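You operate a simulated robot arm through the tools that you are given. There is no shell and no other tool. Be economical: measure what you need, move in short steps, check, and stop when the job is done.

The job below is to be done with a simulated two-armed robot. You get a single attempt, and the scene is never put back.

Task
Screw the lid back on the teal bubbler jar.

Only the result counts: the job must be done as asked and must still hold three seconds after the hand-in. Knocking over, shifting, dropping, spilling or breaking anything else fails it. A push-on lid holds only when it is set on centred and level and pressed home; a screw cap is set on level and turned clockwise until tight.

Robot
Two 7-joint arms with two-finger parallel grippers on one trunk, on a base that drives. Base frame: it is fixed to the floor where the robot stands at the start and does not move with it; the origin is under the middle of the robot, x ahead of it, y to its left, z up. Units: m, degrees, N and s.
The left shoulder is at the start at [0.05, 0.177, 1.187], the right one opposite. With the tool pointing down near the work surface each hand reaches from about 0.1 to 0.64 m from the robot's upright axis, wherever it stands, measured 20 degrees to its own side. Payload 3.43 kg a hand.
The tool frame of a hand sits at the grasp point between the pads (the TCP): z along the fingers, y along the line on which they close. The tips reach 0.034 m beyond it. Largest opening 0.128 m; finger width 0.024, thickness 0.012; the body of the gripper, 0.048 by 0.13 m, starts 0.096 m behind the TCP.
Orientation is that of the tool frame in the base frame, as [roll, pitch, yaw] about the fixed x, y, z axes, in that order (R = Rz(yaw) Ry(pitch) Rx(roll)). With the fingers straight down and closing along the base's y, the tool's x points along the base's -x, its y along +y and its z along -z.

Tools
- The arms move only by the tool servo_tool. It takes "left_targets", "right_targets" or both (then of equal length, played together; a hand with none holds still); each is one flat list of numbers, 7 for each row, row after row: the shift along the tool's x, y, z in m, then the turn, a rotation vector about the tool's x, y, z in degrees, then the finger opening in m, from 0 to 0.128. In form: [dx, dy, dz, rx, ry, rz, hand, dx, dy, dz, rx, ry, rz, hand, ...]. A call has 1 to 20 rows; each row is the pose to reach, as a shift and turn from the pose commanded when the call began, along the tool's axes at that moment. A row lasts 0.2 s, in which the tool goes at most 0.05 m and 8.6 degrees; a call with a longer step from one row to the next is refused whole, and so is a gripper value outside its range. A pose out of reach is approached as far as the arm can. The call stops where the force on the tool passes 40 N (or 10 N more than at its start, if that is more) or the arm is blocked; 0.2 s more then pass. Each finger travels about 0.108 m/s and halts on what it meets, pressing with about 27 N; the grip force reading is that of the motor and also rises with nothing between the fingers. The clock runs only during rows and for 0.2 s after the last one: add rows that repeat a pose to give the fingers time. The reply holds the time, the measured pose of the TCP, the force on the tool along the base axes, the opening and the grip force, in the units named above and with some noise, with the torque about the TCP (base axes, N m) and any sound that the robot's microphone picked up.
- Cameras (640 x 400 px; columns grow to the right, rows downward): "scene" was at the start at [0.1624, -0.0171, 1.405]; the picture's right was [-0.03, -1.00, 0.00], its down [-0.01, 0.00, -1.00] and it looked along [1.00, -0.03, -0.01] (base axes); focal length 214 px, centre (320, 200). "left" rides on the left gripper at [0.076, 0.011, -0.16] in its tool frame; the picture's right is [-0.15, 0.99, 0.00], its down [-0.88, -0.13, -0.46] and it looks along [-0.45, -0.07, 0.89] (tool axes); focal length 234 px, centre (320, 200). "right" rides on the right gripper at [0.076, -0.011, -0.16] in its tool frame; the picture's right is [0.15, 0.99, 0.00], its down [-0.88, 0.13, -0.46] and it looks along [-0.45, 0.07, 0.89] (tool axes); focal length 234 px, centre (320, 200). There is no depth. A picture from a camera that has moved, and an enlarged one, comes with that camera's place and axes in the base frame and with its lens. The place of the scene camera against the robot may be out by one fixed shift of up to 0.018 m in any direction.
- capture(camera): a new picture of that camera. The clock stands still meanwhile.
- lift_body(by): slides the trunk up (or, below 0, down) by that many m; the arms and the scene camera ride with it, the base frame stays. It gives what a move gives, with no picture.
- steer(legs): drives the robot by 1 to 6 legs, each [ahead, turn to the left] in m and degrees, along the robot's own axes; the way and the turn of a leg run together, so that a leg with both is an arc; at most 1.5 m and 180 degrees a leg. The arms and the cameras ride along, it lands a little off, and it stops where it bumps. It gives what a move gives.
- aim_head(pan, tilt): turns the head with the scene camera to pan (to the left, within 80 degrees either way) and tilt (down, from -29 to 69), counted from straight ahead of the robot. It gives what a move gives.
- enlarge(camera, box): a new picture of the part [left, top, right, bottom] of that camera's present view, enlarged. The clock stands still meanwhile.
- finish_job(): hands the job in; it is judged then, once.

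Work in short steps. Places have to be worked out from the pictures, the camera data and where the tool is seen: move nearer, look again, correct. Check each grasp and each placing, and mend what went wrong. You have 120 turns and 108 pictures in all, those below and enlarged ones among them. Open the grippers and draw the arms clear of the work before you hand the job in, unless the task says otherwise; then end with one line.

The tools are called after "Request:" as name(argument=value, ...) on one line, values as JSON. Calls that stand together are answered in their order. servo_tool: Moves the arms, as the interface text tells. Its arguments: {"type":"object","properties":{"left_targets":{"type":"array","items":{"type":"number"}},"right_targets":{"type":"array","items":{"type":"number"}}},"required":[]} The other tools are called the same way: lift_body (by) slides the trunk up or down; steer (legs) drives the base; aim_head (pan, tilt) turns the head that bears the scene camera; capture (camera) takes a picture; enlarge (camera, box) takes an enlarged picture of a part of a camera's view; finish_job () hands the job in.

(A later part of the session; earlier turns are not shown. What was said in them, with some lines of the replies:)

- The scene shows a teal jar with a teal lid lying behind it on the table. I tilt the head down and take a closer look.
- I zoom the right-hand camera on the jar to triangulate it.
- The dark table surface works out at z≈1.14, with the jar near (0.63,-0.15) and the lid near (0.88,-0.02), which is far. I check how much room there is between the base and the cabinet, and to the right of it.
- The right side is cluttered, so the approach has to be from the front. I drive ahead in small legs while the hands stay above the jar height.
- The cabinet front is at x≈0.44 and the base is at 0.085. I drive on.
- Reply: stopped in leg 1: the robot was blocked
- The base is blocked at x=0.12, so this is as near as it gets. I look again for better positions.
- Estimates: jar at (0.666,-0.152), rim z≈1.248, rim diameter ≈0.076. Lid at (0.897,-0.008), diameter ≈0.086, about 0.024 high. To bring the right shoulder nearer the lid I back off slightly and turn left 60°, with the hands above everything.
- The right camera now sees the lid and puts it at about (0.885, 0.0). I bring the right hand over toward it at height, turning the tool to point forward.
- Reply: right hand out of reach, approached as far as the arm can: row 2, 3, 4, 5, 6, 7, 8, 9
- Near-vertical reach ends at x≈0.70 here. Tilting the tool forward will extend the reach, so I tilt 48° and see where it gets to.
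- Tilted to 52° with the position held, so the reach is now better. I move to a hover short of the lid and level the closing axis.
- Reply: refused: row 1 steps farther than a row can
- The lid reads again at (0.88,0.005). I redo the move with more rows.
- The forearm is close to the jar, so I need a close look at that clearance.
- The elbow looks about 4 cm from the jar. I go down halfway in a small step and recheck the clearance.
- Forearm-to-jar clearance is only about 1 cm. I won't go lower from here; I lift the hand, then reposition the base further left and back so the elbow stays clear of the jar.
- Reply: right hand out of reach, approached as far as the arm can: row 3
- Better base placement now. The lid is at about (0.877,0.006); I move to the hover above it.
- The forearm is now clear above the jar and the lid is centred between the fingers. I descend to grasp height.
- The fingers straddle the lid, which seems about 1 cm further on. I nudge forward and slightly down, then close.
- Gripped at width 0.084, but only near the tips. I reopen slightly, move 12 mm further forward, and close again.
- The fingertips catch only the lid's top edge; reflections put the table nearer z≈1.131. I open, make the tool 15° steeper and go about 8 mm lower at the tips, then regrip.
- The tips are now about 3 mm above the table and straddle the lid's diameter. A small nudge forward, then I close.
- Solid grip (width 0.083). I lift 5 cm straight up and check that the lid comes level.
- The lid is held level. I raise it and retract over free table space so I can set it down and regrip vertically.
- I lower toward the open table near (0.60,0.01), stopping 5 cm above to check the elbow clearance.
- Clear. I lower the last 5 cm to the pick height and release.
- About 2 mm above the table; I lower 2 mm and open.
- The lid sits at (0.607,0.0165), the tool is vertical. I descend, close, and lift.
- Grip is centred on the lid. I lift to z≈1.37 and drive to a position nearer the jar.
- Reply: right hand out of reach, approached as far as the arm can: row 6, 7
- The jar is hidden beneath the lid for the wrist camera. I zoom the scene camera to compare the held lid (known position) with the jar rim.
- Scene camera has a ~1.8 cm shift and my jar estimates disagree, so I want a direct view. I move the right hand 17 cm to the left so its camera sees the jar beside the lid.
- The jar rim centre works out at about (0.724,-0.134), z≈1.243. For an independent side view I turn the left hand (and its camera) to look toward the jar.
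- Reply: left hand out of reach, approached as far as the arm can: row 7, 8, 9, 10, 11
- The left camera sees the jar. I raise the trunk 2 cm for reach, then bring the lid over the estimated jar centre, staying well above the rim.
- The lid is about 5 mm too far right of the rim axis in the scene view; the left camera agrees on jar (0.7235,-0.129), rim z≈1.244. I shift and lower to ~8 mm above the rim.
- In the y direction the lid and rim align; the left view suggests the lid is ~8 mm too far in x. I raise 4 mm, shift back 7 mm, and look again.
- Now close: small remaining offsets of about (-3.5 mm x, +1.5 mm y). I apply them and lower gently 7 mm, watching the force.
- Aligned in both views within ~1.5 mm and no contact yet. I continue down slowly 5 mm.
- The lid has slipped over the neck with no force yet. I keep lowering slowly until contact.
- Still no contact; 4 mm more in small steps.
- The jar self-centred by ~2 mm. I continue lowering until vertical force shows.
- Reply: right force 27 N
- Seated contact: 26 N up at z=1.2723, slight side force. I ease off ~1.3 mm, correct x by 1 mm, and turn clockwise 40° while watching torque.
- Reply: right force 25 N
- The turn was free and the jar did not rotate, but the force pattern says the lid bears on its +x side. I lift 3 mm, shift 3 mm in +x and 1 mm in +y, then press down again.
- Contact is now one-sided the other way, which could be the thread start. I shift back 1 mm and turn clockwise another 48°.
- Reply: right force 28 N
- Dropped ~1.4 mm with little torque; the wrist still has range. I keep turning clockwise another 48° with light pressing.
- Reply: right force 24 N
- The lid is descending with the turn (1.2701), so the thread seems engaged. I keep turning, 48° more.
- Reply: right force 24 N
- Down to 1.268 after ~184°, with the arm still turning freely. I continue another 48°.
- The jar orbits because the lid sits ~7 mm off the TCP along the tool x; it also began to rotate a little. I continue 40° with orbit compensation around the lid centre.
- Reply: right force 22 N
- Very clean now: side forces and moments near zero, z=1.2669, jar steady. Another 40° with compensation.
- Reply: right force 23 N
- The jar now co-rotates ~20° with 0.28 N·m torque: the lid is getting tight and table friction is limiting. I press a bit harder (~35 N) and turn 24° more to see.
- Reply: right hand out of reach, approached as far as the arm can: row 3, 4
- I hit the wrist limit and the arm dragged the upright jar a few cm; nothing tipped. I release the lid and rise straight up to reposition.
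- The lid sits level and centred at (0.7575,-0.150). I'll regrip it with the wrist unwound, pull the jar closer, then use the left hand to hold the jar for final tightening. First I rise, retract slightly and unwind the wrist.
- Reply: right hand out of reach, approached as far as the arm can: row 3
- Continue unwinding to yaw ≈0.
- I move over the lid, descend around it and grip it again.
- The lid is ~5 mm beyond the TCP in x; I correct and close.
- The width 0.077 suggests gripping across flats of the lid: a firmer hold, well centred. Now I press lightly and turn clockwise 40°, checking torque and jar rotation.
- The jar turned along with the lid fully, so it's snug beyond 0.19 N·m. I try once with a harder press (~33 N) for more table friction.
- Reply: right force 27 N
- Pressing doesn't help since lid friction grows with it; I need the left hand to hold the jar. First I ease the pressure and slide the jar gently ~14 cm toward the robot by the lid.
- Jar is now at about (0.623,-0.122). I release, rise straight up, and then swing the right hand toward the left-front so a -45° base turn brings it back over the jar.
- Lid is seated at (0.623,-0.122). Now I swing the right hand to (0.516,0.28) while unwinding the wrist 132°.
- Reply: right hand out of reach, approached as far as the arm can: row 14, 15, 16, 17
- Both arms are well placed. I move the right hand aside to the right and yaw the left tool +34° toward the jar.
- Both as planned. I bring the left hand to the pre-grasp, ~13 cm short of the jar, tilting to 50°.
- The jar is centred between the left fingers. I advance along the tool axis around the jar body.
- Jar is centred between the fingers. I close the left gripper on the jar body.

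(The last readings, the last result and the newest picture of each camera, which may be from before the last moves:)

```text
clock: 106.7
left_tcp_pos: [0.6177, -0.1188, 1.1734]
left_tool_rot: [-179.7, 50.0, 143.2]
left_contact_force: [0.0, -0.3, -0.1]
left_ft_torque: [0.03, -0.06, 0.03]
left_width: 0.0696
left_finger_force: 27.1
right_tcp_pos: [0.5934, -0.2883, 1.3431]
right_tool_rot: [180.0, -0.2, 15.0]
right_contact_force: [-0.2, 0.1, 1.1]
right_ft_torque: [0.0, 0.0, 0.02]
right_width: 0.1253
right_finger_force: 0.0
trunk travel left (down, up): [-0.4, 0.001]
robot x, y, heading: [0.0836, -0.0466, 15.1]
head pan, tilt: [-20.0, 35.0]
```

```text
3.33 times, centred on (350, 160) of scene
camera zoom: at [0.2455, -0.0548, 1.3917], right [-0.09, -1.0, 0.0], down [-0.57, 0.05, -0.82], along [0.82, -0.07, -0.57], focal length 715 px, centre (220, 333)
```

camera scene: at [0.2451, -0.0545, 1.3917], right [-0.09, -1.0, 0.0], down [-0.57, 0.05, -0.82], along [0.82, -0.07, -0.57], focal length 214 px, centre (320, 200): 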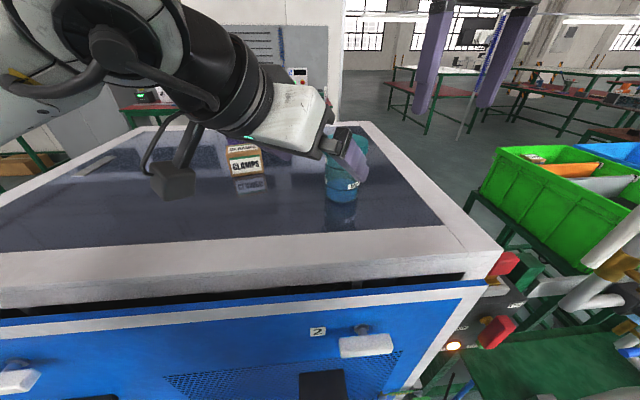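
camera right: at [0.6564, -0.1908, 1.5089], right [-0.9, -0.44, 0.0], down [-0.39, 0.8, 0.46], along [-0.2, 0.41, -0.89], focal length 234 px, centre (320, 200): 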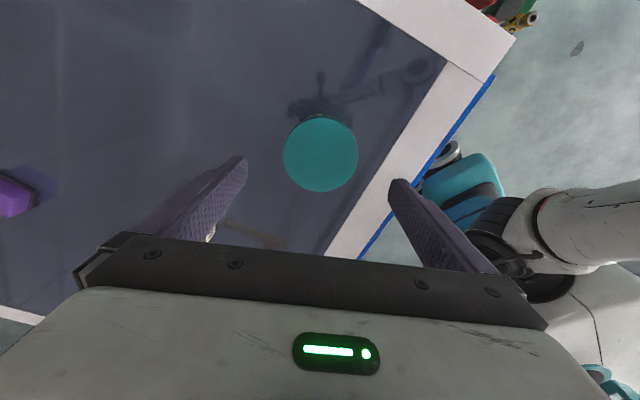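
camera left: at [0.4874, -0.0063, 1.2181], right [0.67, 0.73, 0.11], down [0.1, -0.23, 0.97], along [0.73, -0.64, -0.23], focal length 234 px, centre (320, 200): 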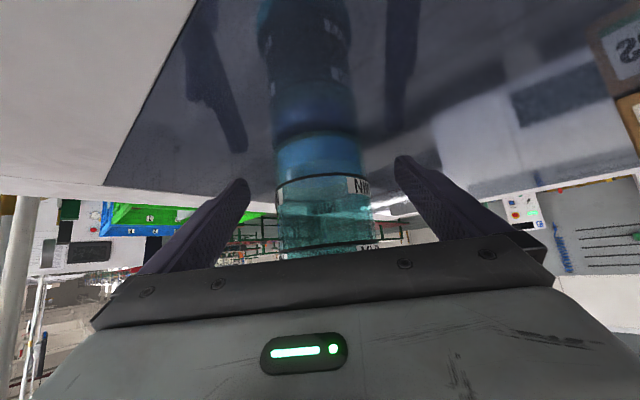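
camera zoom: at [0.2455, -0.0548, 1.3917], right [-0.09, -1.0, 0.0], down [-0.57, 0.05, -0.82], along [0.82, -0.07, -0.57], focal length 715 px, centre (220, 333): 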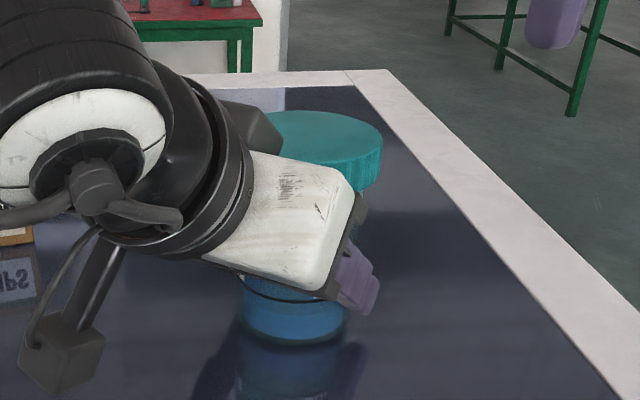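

The left hand holds the jar (width 0.0696). I bring the right hand back over the lid, staying above, then check centring.

Request:
servo_tool(right_targets=[0.0143, -0.0305, 0.004, 0, 0, 0, 0.12, 0.0286, -0.061, 0.008, 0, 0, 0, 0.12, 0.043, -0.0916, 0.012, 0, 0, 0, 0.12, 0.0573, -0.1222, 0.016, 0, 0, 0, 0.12, 0.0716, -0.1527, 0.02, 0, 0, 0, 0.12, 0.0716, -0.1527, 0.02, 0, 0, 0, 0.12])

Request:
capture(camera="right")

```text
clock: 108.1
left_tcp_pos: [0.6169, -0.1177, 1.1717]
left_tool_rot: [-179.8, 49.6, 143.3]
left_contact_force: [-8.6, 12.8, -14.6]
left_ft_torque: [-1.83, -2.19, -0.19]
left_width: 0.0692
left_finger_force: 26.5
right_tcp_pos: [0.6029, -0.1543, 1.3037]
right_tool_rot: [180.0, -0.6, 14.8]
right_contact_force: [8.2, -12.2, 24.8]
right_ft_torque: [1.19, 0.4, -0.17]
right_width: 0.1124
right_finger_force: 0.1
right hand out of reach, approached as far as the arm can: row 4, 5, 6
trunk travel left (down, up): [-0.4, 0.001]
robot x, y, heading: [0.0859, -0.0503, 14.9]
head pan, tilt: [-20.0, 35.0]
```

```text
18 pictures are left
camera right: at [0.6705, -0.1256, 1.465], right [0.39, -0.92, 0.0], down [-0.82, -0.35, 0.44], along [-0.41, -0.17, -0.9], focal length 234 px, centre (320, 200)
```

right: 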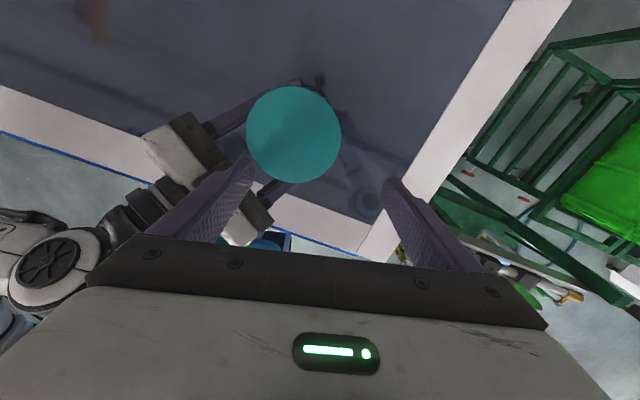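

The right hand hit a reach limit and its finger is pressing the left gripper. I back it off immediately.

Request:
servo_tool(right_targets=[0, 0.01, -0.012, 0, 0, 0, 0.12, -0.015, 0.05, -0.02, 0, 0, 0, 0.12, -0.03, 0.09, -0.025, 0, 0, 0, 0.12, -0.03, 0.09, -0.025, 0, 0, 0, 0.12])

Request:
enlarge(camera="scene", box=[260, 60, 460, 220])

```text
clock: 109.1
left_tcp_pos: [0.6178, -0.1193, 1.1741]
left_tool_rot: [-179.6, 49.9, 143.3]
left_contact_force: [-0.5, 0.9, -1.8]
left_ft_torque: [-0.01, 0.02, -0.01]
left_width: 0.069
left_finger_force: 27.1
right_tcp_pos: [0.5952, -0.2437, 1.3245]
right_tool_rot: [-180.0, -0.2, 15.1]
right_contact_force: [0.2, 0.1, 1.0]
right_ft_torque: [0.02, 0.01, -0.03]
right_width: 0.12
right_finger_force: 0.0
trunk travel left (down, up): [-0.4, 0.001]
robot x, y, heading: [0.088, -0.0475, 14.5]
head pan, tilt: [-20.0, 35.0]
```

```text
2.50 times, centred on (360, 140) of scene
camera zoom: at [0.246, -0.0544, 1.3916], right [-0.09, -1.0, 0.0], down [-0.57, 0.05, -0.82], along [0.82, -0.07, -0.57], focal length 536 px, centre (220, 350)
```

zoom: 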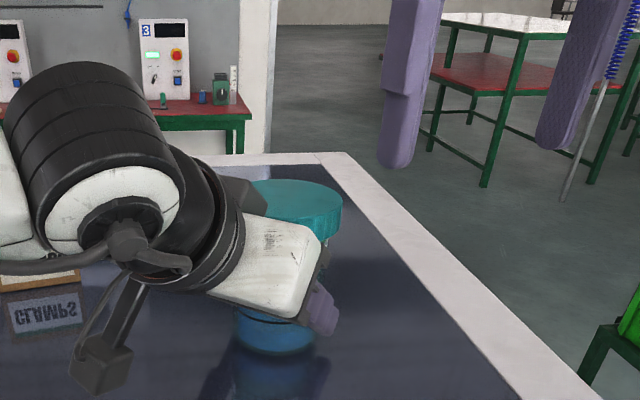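

No harm done. The right fingers must avoid the left palm, so I rotate the right tool to yaw -27° (matching the lid's flats too), then approach lower where reach is better.

Request:
servo_tool(right_targets=[0, 0, 0, 0, 0, 8, 0.12, 0, 0, 0, 0, 0, 16, 0.12, 0, 0, 0, 0, 0, 24, 0.12, 0, 0, 0, 0, 0, 32, 0.12, 0, 0, 0, 0, 0, 40, 0.12, 0, 0, 0, 0, 0, 42, 0.12])

Request:
servo_tool(right_targets=[-0.004, -0.015, 0.014, 0, 0, 0, 0.12, -0.008, -0.03, 0.027, 0, 0, 0, 0.12, -0.0155, -0.06, 0.027, 0, 0, 0, 0.12, -0.0155, -0.06, 0.027, 0, 0, 0, 0.12])

Request:
capture(camera="right")

```text
clock: 110.5
left_tcp_pos: [0.618, -0.1184, 1.1735]
left_tool_rot: [-179.6, 50.0, 143.2]
left_contact_force: [-0.3, 0.1, -2.5]
left_ft_torque: [0.02, 0.03, 0.02]
left_width: 0.0686
left_finger_force: 27.1
right_tcp_pos: [0.5966, -0.2463, 1.3254]
right_tool_rot: [-179.9, -0.3, -27.1]
right_contact_force: [0.4, 0.3, -0.8]
right_ft_torque: [-0.02, -0.01, -0.01]
right_width: 0.1202
right_finger_force: 0.0
trunk travel left (down, up): [-0.4, 0.001]
robot x, y, heading: [0.0871, -0.0515, 14.6]
head pan, tilt: [-20.0, 35.0]
```

```text
clock: 111.5
left_tcp_pos: [0.6178, -0.1199, 1.1738]
left_tool_rot: [-179.7, 50.0, 143.2]
left_contact_force: [-0.2, 0.7, -2.5]
left_ft_torque: [0.03, 0.0, -0.02]
left_width: 0.066
left_finger_force: 27.0
right_tcp_pos: [0.6101, -0.1879, 1.2992]
right_tool_rot: [-179.8, -0.1, -27.1]
right_contact_force: [0.0, 0.3, -0.4]
right_ft_torque: [0.03, -0.02, -0.01]
right_width: 0.1201
right_finger_force: 0.0
trunk travel left (down, up): [-0.4, 0.001]
robot x, y, heading: [0.0877, -0.0489, 14.7]
head pan, tilt: [-20.0, 35.0]
```

```text
16 pictures are left
camera right: at [0.681, -0.2132, 1.4597], right [-0.32, -0.95, 0.0], down [-0.85, 0.28, 0.45], along [-0.43, 0.15, -0.89], focal length 234 px, centre (320, 200)
```

right: 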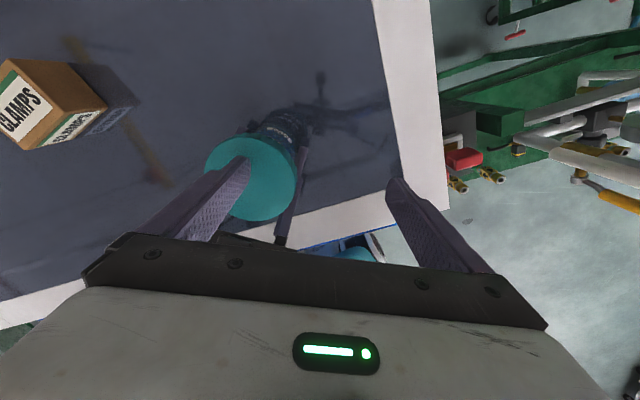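

The lid is still at (0.623,-0.1225). I slide over it at this height (tips 1.5 cm above the lid top).

Request:
servo_tool(right_targets=[-0.006, -0.0214, 0, 0, 0, 0, 0.12, -0.012, -0.0428, 0, 0, 0, 0, 0.12, -0.0182, -0.0642, 0, 0, 0, 0, 0.12, -0.0182, -0.0642, 0, 0, 0, 0, 0.12])

Request:
capture(camera="right")

```text
clock: 112.5
left_tcp_pos: [0.6177, -0.1191, 1.1719]
left_tool_rot: [-179.6, 49.7, 143.2]
left_contact_force: [-1.7, 2.7, -9.4]
left_ft_torque: [-0.45, -0.04, 0.04]
left_width: 0.0662
left_finger_force: 26.9
right_tcp_pos: [0.6082, -0.1484, 1.2895]
right_tool_rot: [-179.6, -0.2, -27.1]
right_contact_force: [2.5, -2.5, 7.9]
right_ft_torque: [0.33, -0.24, -0.14]
right_width: 0.1192
right_finger_force: 0.0
right hand out of reach, approached as far as the arm can: row 2, 3, 4
trunk travel left (down, up): [-0.4, 0.001]
robot x, y, heading: [0.0927, -0.0491, 14.7]
head pan, tilt: [-20.0, 35.0]
```

```text
15 pictures are left
camera right: at [0.6798, -0.1742, 1.4492], right [-0.32, -0.95, 0.0], down [-0.85, 0.28, 0.45], along [-0.43, 0.15, -0.89], focal length 234 px, centre (320, 200)
```

right: 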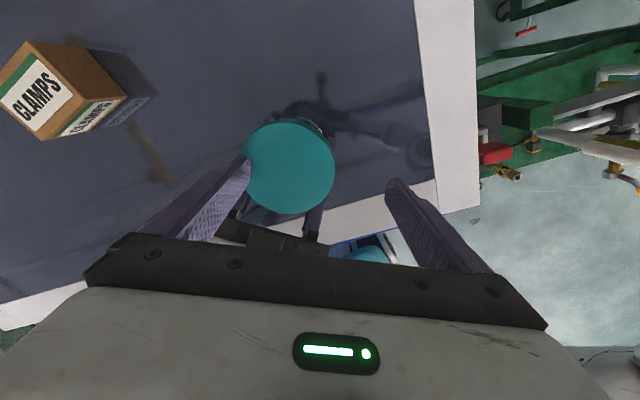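

That is the right arm's reach limit here. I retreat the right hand, then slide the held jar ~7 cm closer with the left hand.

Request:
servo_tool(right_targets=[0, 0.005, -0.01, 0, 0, 0, 0.12, 0.005, 0.03, -0.02, 0, 0, 0, 0.12, 0.015, 0.07, -0.03, 0, 0, 0, 0.12, 0.02, 0.1, -0.035, 0, 0, 0, 0.12, 0.02, 0.1, -0.035, 0, 0, 0, 0.12])

Request:
servo_tool(left_targets=[0.003, -0.0054, -0.0036, 0, 0, 0, 0.055, 0.006, -0.0108, -0.0072, 0, 0, 0, 0.055, 0.0091, -0.0162, -0.0108, 0, 0, 0, 0.055, 0.0121, -0.0216, -0.0144, 0, 0, 0, 0.055, 0.0152, -0.027, -0.018, 0, 0, 0, 0.055, 0.0182, -0.0323, -0.0216, 0, 0, 0, 0.055, 0.0212, -0.0377, -0.0252, 0, 0, 0, 0.055, 0.0242, -0.0431, -0.0288, 0, 0, 0, 0.055, 0.0273, -0.0485, -0.0324, 0, 0, 0, 0.055, 0.0303, -0.0539, -0.036, 0, 0, 0, 0.055])

Request:
capture(camera="scene")

Request:
capture(camera="right")

```text
clock: 113.7
left_tcp_pos: [0.6177, -0.1177, 1.1732]
left_tool_rot: [-179.6, 49.9, 143.3]
left_contact_force: [0.0, 0.9, -2.3]
left_ft_torque: [-0.01, -0.03, 0.0]
left_width: 0.0661
left_finger_force: 27.1
right_tcp_pos: [0.5792, -0.2434, 1.3237]
right_tool_rot: [-179.9, -0.1, -26.8]
right_contact_force: [0.2, 0.1, -0.4]
right_ft_torque: [0.01, 0.03, -0.02]
right_width: 0.1198
right_finger_force: 0.1
trunk travel left (down, up): [-0.4, 0.001]
robot x, y, heading: [0.0862, -0.0496, 14.8]
head pan, tilt: [-20.0, 35.0]
```

```text
clock: 115.9
left_tcp_pos: [0.5499, -0.1332, 1.1733]
left_tool_rot: [-179.7, 50.0, 143.2]
left_contact_force: [-0.3, 0.3, -2.3]
left_ft_torque: [0.01, 0.03, 0.05]
left_width: 0.0661
left_finger_force: 26.8
right_tcp_pos: [0.5785, -0.2438, 1.324]
right_tool_rot: [-179.9, -0.3, -27.1]
right_contact_force: [-0.1, -0.3, 0.3]
right_ft_torque: [0.0, -0.01, -0.01]
right_width: 0.1199
right_finger_force: 0.0
trunk travel left (down, up): [-0.4, 0.001]
robot x, y, heading: [0.0906, -0.0524, 14.9]
head pan, tilt: [-20.0, 35.0]
```

```text
14 pictures are left
camera scene: at [0.2455, -0.0549, 1.3917], right [-0.09, -1.0, 0.0], down [-0.57, 0.05, -0.82], along [0.82, -0.07, -0.57], focal length 214 px, centre (320, 200)
```

scene: 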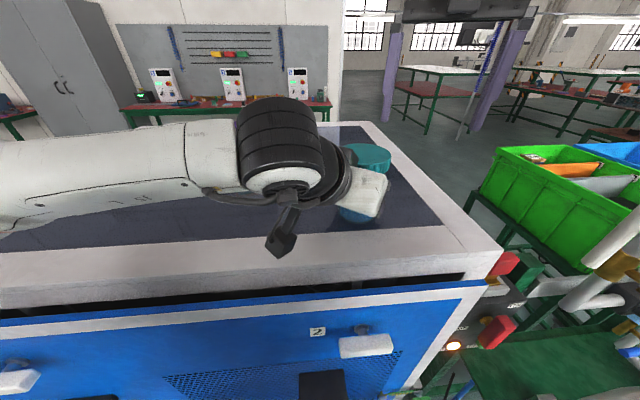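

```text
13 pictures are left
camera right: at [0.6497, -0.2687, 1.4848], right [-0.32, -0.95, 0.0], down [-0.85, 0.28, 0.45], along [-0.43, 0.15, -0.89], focal length 234 px, centre (320, 200)
```

right: 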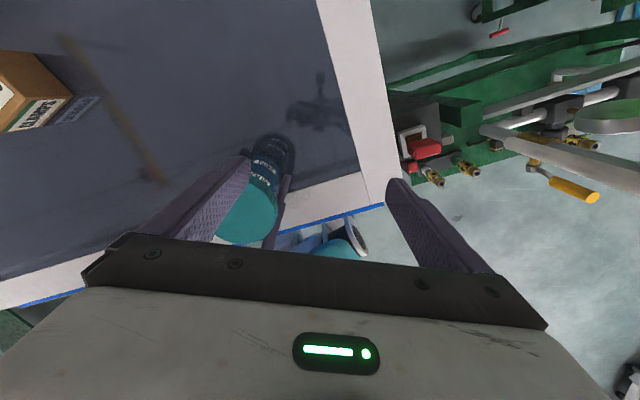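

The jar is now at ~(0.556,-0.137). I bring the right hand over the lid again at z≈1.31.

Request:
servo_tool(right_targets=[-0.017, -0.0213, 0.004, 0, 0, 0, 0.12, -0.034, -0.0425, 0.007, 0, 0, 0, 0.12, -0.0514, -0.0638, 0.01, 0, 0, 0, 0.12, -0.0685, -0.085, 0.014, 0, 0, 0, 0.12, -0.0685, -0.085, 0.014, 0, 0, 0, 0.12])

Request:
capture(camera="right")

```text
clock: 117.1
left_tcp_pos: [0.5501, -0.1345, 1.1749]
left_tool_rot: [-179.7, 50.0, 143.3]
left_contact_force: [-0.4, 0.3, -3.0]
left_ft_torque: [-0.01, 0.0, 0.03]
left_width: 0.0663
left_finger_force: 26.9
right_tcp_pos: [0.5588, -0.1363, 1.3093]
right_tool_rot: [-179.9, -0.1, -27.1]
right_contact_force: [-0.3, -0.6, 0.5]
right_ft_torque: [0.02, -0.01, 0.01]
right_width: 0.1202
right_finger_force: 0.0
trunk travel left (down, up): [-0.4, 0.001]
robot x, y, heading: [0.0847, -0.0525, 14.8]
head pan, tilt: [-20.0, 35.0]
```

```text
12 pictures are left
camera right: at [0.63, -0.1609, 1.4702], right [-0.32, -0.95, 0.0], down [-0.85, 0.28, 0.45], along [-0.43, 0.15, -0.89], focal length 234 px, centre (320, 200)
```

right: 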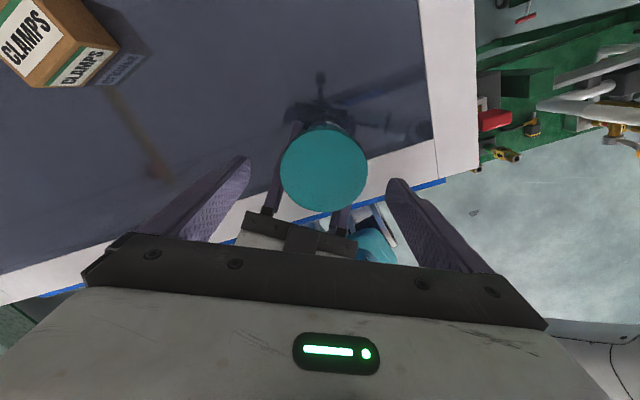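

Reached, lid centred within 3 mm and fingers clear of the left palm. I descend and close on the lid.

Request:
servo_tool(right_targets=[-0.0006, 0.0033, 0.015, 0, 0, 0, 0.12, -0.0006, 0.0033, 0.03, 0, 0, 0, 0.12, -0.0006, 0.0033, 0.044, 0, 0, 0, 0.12, -0.0006, 0.0033, 0.044, 0, 0, 0, 0.105, -0.0006, 0.0033, 0.044, 0, 0, 0, 0.09, -0.0006, 0.0033, 0.044, 0, 0, 0, 0.07, -0.0006, 0.0033, 0.044, 0, 0, 0, 0.06, -0.0006, 0.0033, 0.044, 0, 0, 0, 0.06])

```text
clock: 118.9
left_tcp_pos: [0.5507, -0.1334, 1.1747]
left_tool_rot: [-179.7, 49.9, 143.4]
left_contact_force: [1.6, 6.6, -0.8]
left_ft_torque: [-0.34, 0.06, 0.0]
left_width: 0.0661
left_finger_force: 27.4
right_tcp_pos: [0.5585, -0.1387, 1.2654]
right_tool_rot: [180.0, -0.1, -27.0]
right_contact_force: [-0.3, -6.3, 0.3]
right_ft_torque: [-0.15, 0.07, 0.01]
right_width: 0.0812
right_finger_force: 27.5
trunk travel left (down, up): [-0.4, 0.001]
robot x, y, heading: [0.0928, -0.0478, 14.9]
head pan, tilt: [-20.0, 35.0]
```

Gripped. With the jar held, I turn the lid clockwise 40° with light pressure and watch the torque.

Request:
servo_tool(right_targets=[0, 0, 0.001, 0, 0, 5, 0.06, 0, 0, 0.001, 0, 0, 10, 0.06, 0, 0, 0.001, 0, 0, 16, 0.06, 0, 0, 0.001, 0, 0, 22, 0.06, 0, 0, 0.001, 0, 0, 28, 0.06, 0, 0, 0.001, 0, 0, 34, 0.06, 0, 0, 0.001, 0, 0, 40, 0.06])

Request:
enlarge(camera="left", box=[200, 100, 440, 260])

```text
clock: 120.5
left_tcp_pos: [0.5502, -0.1337, 1.1758]
left_tool_rot: [-179.7, 50.0, 143.3]
left_contact_force: [8.5, 6.9, 0.1]
left_ft_torque: [-0.39, 0.43, -0.47]
left_width: 0.0709
left_finger_force: 27.3
right_tcp_pos: [0.5577, -0.1399, 1.2655]
right_tool_rot: [-179.9, -0.1, -67.1]
right_contact_force: [-9.0, -7.8, -2.5]
right_ft_torque: [-0.3, 0.36, 0.59]
right_width: 0.0775
right_finger_force: 26.7
trunk travel left (down, up): [-0.4, 0.001]
robot x, y, heading: [0.0874, -0.0478, 14.5]
head pan, tilt: [-20.0, 35.0]
```

```text
2.50 times, centred on (320, 180) of left
camera zoom: at [0.4197, -0.021, 1.2196], right [0.67, 0.73, 0.11], down [0.1, -0.23, 0.97], along [0.74, -0.64, -0.23], focal length 585 px, centre (320, 250)
```

zoom: 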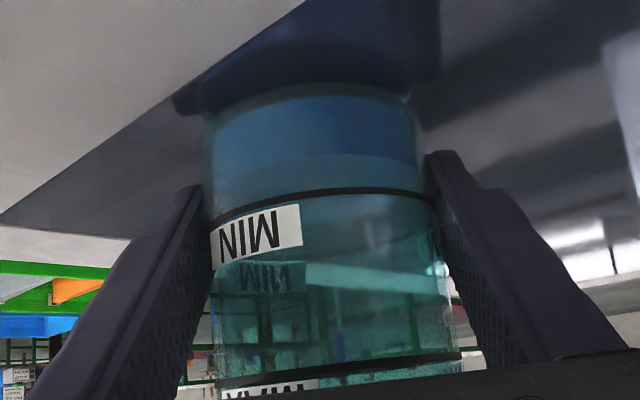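

Torque reached 0.59 N·m: the lid is really tightening against the held jar. I push a further 16°.

Request:
servo_tool(right_targets=[0, 0, 0.0005, 0, 0, 5, 0.06, 0, 0, 0.0005, 0, 0, 10, 0.06, 0, 0, 0.0005, 0, 0, 16, 0.06, 0, 0, 0.0005, 0, 0, 16, 0.06])

Request:
enlarge(camera="left", box=[200, 100, 440, 260])

```text
clock: 121.5
left_tcp_pos: [0.5502, -0.134, 1.1741]
left_tool_rot: [-179.5, 50.0, 143.3]
left_contact_force: [12.1, 6.8, -2.1]
left_ft_torque: [-0.29, 0.51, -0.29]
left_width: 0.0665
left_finger_force: 27.5
right_tcp_pos: [0.557, -0.1407, 1.2639]
right_tool_rot: [-179.8, -0.1, -83.0]
right_contact_force: [-11.8, -8.2, 0.2]
right_ft_torque: [-0.38, 0.58, 0.45]
right_width: 0.0773
right_finger_force: 26.8
trunk travel left (down, up): [-0.4, 0.001]
robot x, y, heading: [0.0885, -0.0527, 14.9]
head pan, tilt: [-20.0, 35.0]
```

```text
2.50 times, centred on (320, 180) of left
camera zoom: at [0.4196, -0.0212, 1.2192], right [0.67, 0.73, 0.11], down [0.1, -0.23, 0.97], along [0.74, -0.64, -0.23], focal length 585 px, centre (320, 250)
```

zoom: 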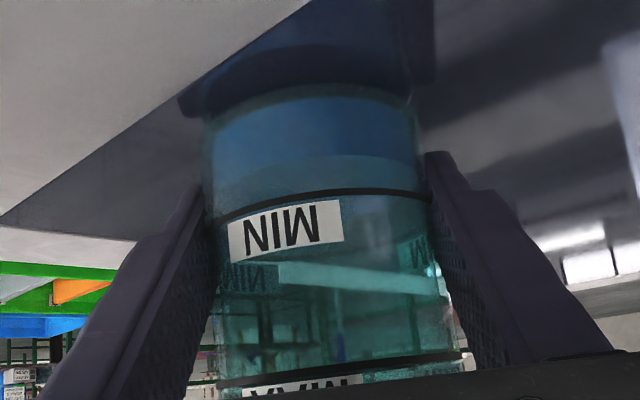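

The jar now co-rotates inside the left grip at ~0.5 N·m, so the lid no longer turns on the jar: it is tight. I open the right hand slightly and rise.

Request:
servo_tool(right_targets=[0, 0, 0, 0, 0, 0, 0.09, 0, 0, 0, 0, 0, 0, 0.1, 0, 0, 0, 0, 0, 0, 0.1, 0, 0, -0.025, 0, 0, 0, 0.1, 0, 0, -0.055, 0, 0, 0, 0.1, 0, 0, -0.075, 0, 0, 0, 0.1, 0, 0, -0.075, 0, 0, 0, 0.1])

Request:
capture(camera="right")

```text
clock: 123.1
left_tcp_pos: [0.5495, -0.1344, 1.1747]
left_tool_rot: [-179.7, 50.0, 143.3]
left_contact_force: [-0.5, 0.4, -2.8]
left_ft_torque: [0.0, 0.04, -0.02]
left_width: 0.0663
left_finger_force: 26.6
right_tcp_pos: [0.5539, -0.1464, 1.3341]
right_tool_rot: [-179.7, 0.2, -83.0]
right_contact_force: [0.9, -0.5, 0.1]
right_ft_torque: [0.01, 0.03, 0.01]
right_width: 0.0999
right_finger_force: 0.0
right hand out of reach, approached as far as the arm can: row 6, 7
trunk travel left (down, up): [-0.4, 0.001]
robot x, y, heading: [0.0873, -0.0534, 14.9]
head pan, tilt: [-20.0, 35.0]
```

```text
9 pictures are left
camera right: at [0.5723, -0.2212, 1.4926], right [-0.96, -0.27, -0.01], down [-0.24, 0.86, 0.46], along [-0.12, 0.44, -0.89], focal length 234 px, centre (320, 200)
```

right: 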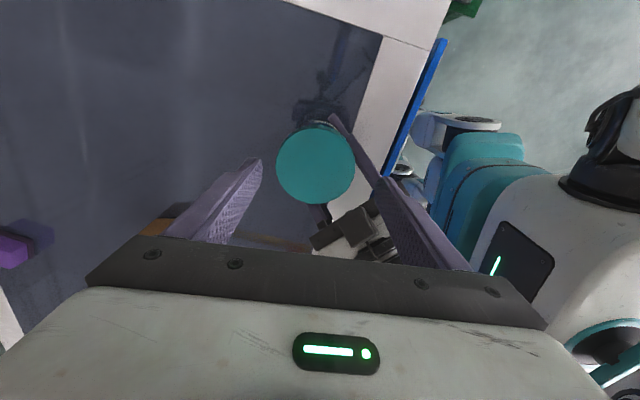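

Lid looks fine. I move the right hand away, then open the left hand.

Request:
servo_tool(right_targets=[0.03, 0.004, 0, 0, 0, 0, 0.1, 0.06, 0.0075, 0, 0, 0, 0, 0.1, 0.09, 0.011, 0, 0, 0, 0, 0.1, 0.119, 0.0146, 0, 0, 0, 0, 0.1])

Request:
servo_tool(left_targets=[0, 0, 0, 0, 0, 0, 0.075, 0, 0, 0, 0, 0, 0, 0.09, 0, 0, 0, 0, 0, 0, 0.11, 0, 0, 0, 0, 0, 0, 0.128, 0, 0, 0, 0, 0, 0, 0.128])

Request:
enlarge(camera="left", box=[160, 60, 480, 260])

```text
clock: 124.1
left_tcp_pos: [0.5484, -0.135, 1.1747]
left_tool_rot: [-179.6, 50.0, 143.2]
left_contact_force: [0.0, -0.3, -2.2]
left_ft_torque: [0.02, 0.03, 0.03]
left_width: 0.0664
left_finger_force: 27.1
right_tcp_pos: [0.5522, -0.2705, 1.3315]
right_tool_rot: [-179.8, 0.1, -82.9]
right_contact_force: [1.3, 0.3, -0.3]
right_ft_torque: [0.06, 0.0, 0.03]
right_width: 0.1001
right_finger_force: 0.2
trunk travel left (down, up): [-0.4, 0.001]
robot x, y, heading: [0.087, -0.0525, 14.7]
head pan, tilt: [-20.0, 35.0]
```

```text
clock: 125.3
left_tcp_pos: [0.549, -0.135, 1.1757]
left_tool_rot: [-179.5, 50.0, 143.2]
left_contact_force: [0.3, 0.2, 0.0]
left_ft_torque: [0.0, 0.01, 0.02]
left_width: 0.1281
left_finger_force: 0.0
right_tcp_pos: [0.5545, -0.2674, 1.3323]
right_tool_rot: [-179.9, 0.0, -83.0]
right_contact_force: [-0.9, 0.4, -0.3]
right_ft_torque: [0.03, -0.04, 0.03]
right_width: 0.1001
right_finger_force: 0.0
trunk travel left (down, up): [-0.4, 0.001]
robot x, y, heading: [0.0904, -0.0529, 15.0]
head pan, tilt: [-20.0, 35.0]
```

```text
2.00 times, centred on (320, 160) of left
camera zoom: at [0.4191, -0.0214, 1.2194], right [0.67, 0.73, 0.11], down [0.1, -0.23, 0.97], along [0.73, -0.64, -0.23], focal length 468 px, centre (320, 280)
```

zoom: 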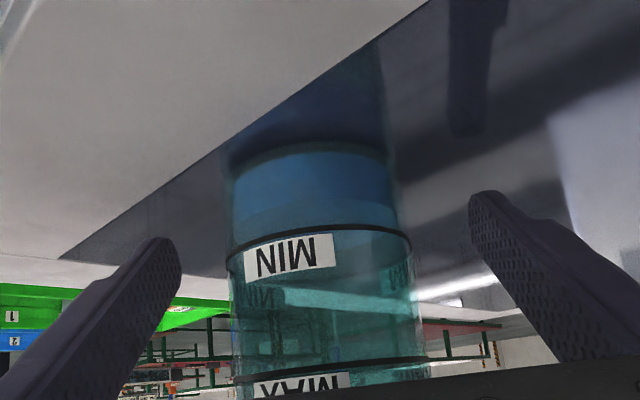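

Jar stands freely. I withdraw the left hand back along its axis and up.

Request:
servo_tool(left_targets=[0, 0, -0.03, 0, 0, 0, 0.128, 0, 0, -0.06, 0, 0, 0, 0.128, 0, 0, -0.09, 0, 0, 0, 0.128, 0, 0, -0.12, 0, 0, 0, 0.128, 0, 0, -0.14, 0, 0, 0, 0.128, 0, 0, -0.14, 0, 0, 0, 0.128])

Request:
capture(camera="left")

Request:
capture(camera="scene")

```text
clock: 126.7
left_tcp_pos: [0.4607, -0.0706, 1.2636]
left_tool_rot: [-179.7, 50.0, 143.2]
left_contact_force: [0.4, -0.1, 0.2]
left_ft_torque: [-0.02, -0.01, -0.04]
left_width: 0.1275
left_finger_force: 0.0
right_tcp_pos: [0.5543, -0.268, 1.3313]
right_tool_rot: [-179.9, -0.1, -83.0]
right_contact_force: [-0.7, -0.1, 0.1]
right_ft_torque: [0.0, 0.02, -0.02]
right_width: 0.1
right_finger_force: 0.0
trunk travel left (down, up): [-0.4, 0.001]
robot x, y, heading: [0.0869, -0.0519, 14.7]
head pan, tilt: [-20.0, 35.0]
```

```text
7 pictures are left
camera left: at [0.33, 0.0425, 1.3088], right [0.67, 0.73, 0.11], down [0.1, -0.23, 0.97], along [0.73, -0.64, -0.23], focal length 234 px, centre (320, 200)
```

left: 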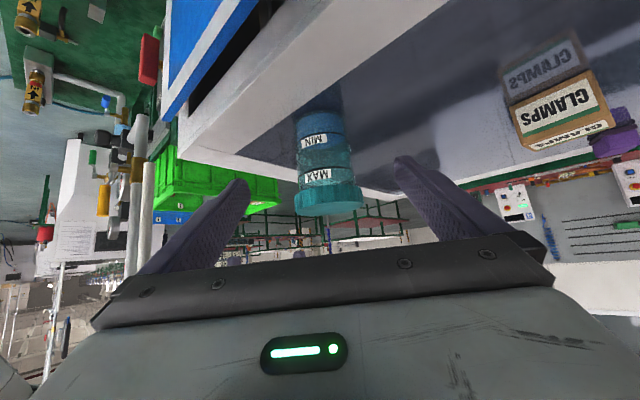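

```text
6 pictures are left
camera scene: at [0.2456, -0.0549, 1.3916], right [-0.09, -1.0, 0.0], down [-0.57, 0.05, -0.82], along [0.82, -0.07, -0.57], focal length 214 px, centre (320, 200)
```

scene: 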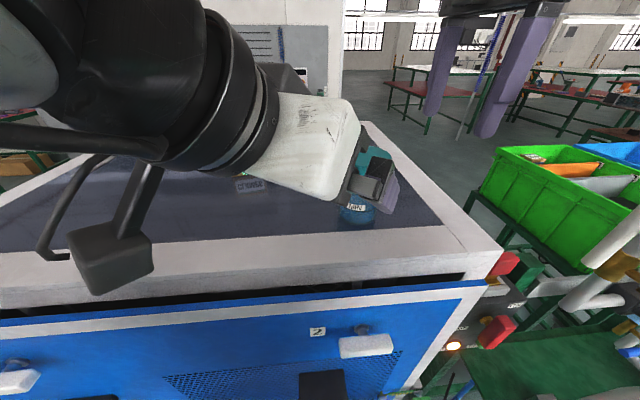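

I withdraw the left hand further up and left, then take a final close look at the lid.

Request:
servo_tool(left_targets=[0.0014, 0.018, -0.0328, 0, 0, 0, 0.128, 0.0028, 0.036, -0.0656, 0, 0, 0, 0.128, 0.0042, 0.054, -0.0984, 0, 0, 0, 0.128, 0.0056, 0.072, -0.1312, 0, 0, 0, 0.128, 0.007, 0.09, -0.164, 0, 0, 0, 0.128])

Request:
enlarge(camera="scene", box=[310, 110, 430, 240])

```text
clock: 127.9
left_tcp_pos: [0.4122, 0.0809, 1.3643]
left_tool_rot: [-179.7, 50.1, 143.0]
left_contact_force: [-0.1, 0.1, 0.9]
left_ft_torque: [0.0, 0.0, -0.05]
left_width: 0.1278
left_finger_force: 0.1
right_tcp_pos: [0.5535, -0.268, 1.3313]
right_tool_rot: [-179.7, 0.0, -83.0]
right_contact_force: [-0.1, 0.0, -0.8]
right_ft_torque: [-0.01, 0.03, 0.02]
right_width: 0.1
right_finger_force: 0.1
trunk travel left (down, up): [-0.4, 0.001]
robot x, y, heading: [0.0887, -0.0478, 14.6]
head pan, tilt: [-20.0, 35.0]
```

```text
3.08 times, centred on (370, 175) of scene
camera zoom: at [0.245, -0.0542, 1.3917], right [-0.09, -1.0, 0.0], down [-0.57, 0.05, -0.82], along [0.82, -0.07, -0.57], focal length 660 px, centre (166, 277)
```

zoom: 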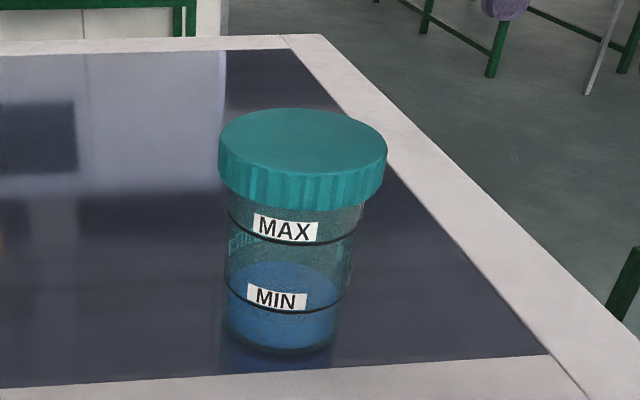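

The lid is level, centred and fully seated, the jar is upright, and both hands are open and clear. I hand the job in.

Request:
finish_job()

```text
The job is handed in.
```

The teal bubbler jar's lid is back on, level, and turned clockwise until it would no longer turn on the held jar (about 0.5 N·m). The jar is upright on the same table but ended about 17 cm from its starting place; I dragged it a few centimetres by accident when the wrist hit its limit, and slid it the rest on purpose so both hands could reach.
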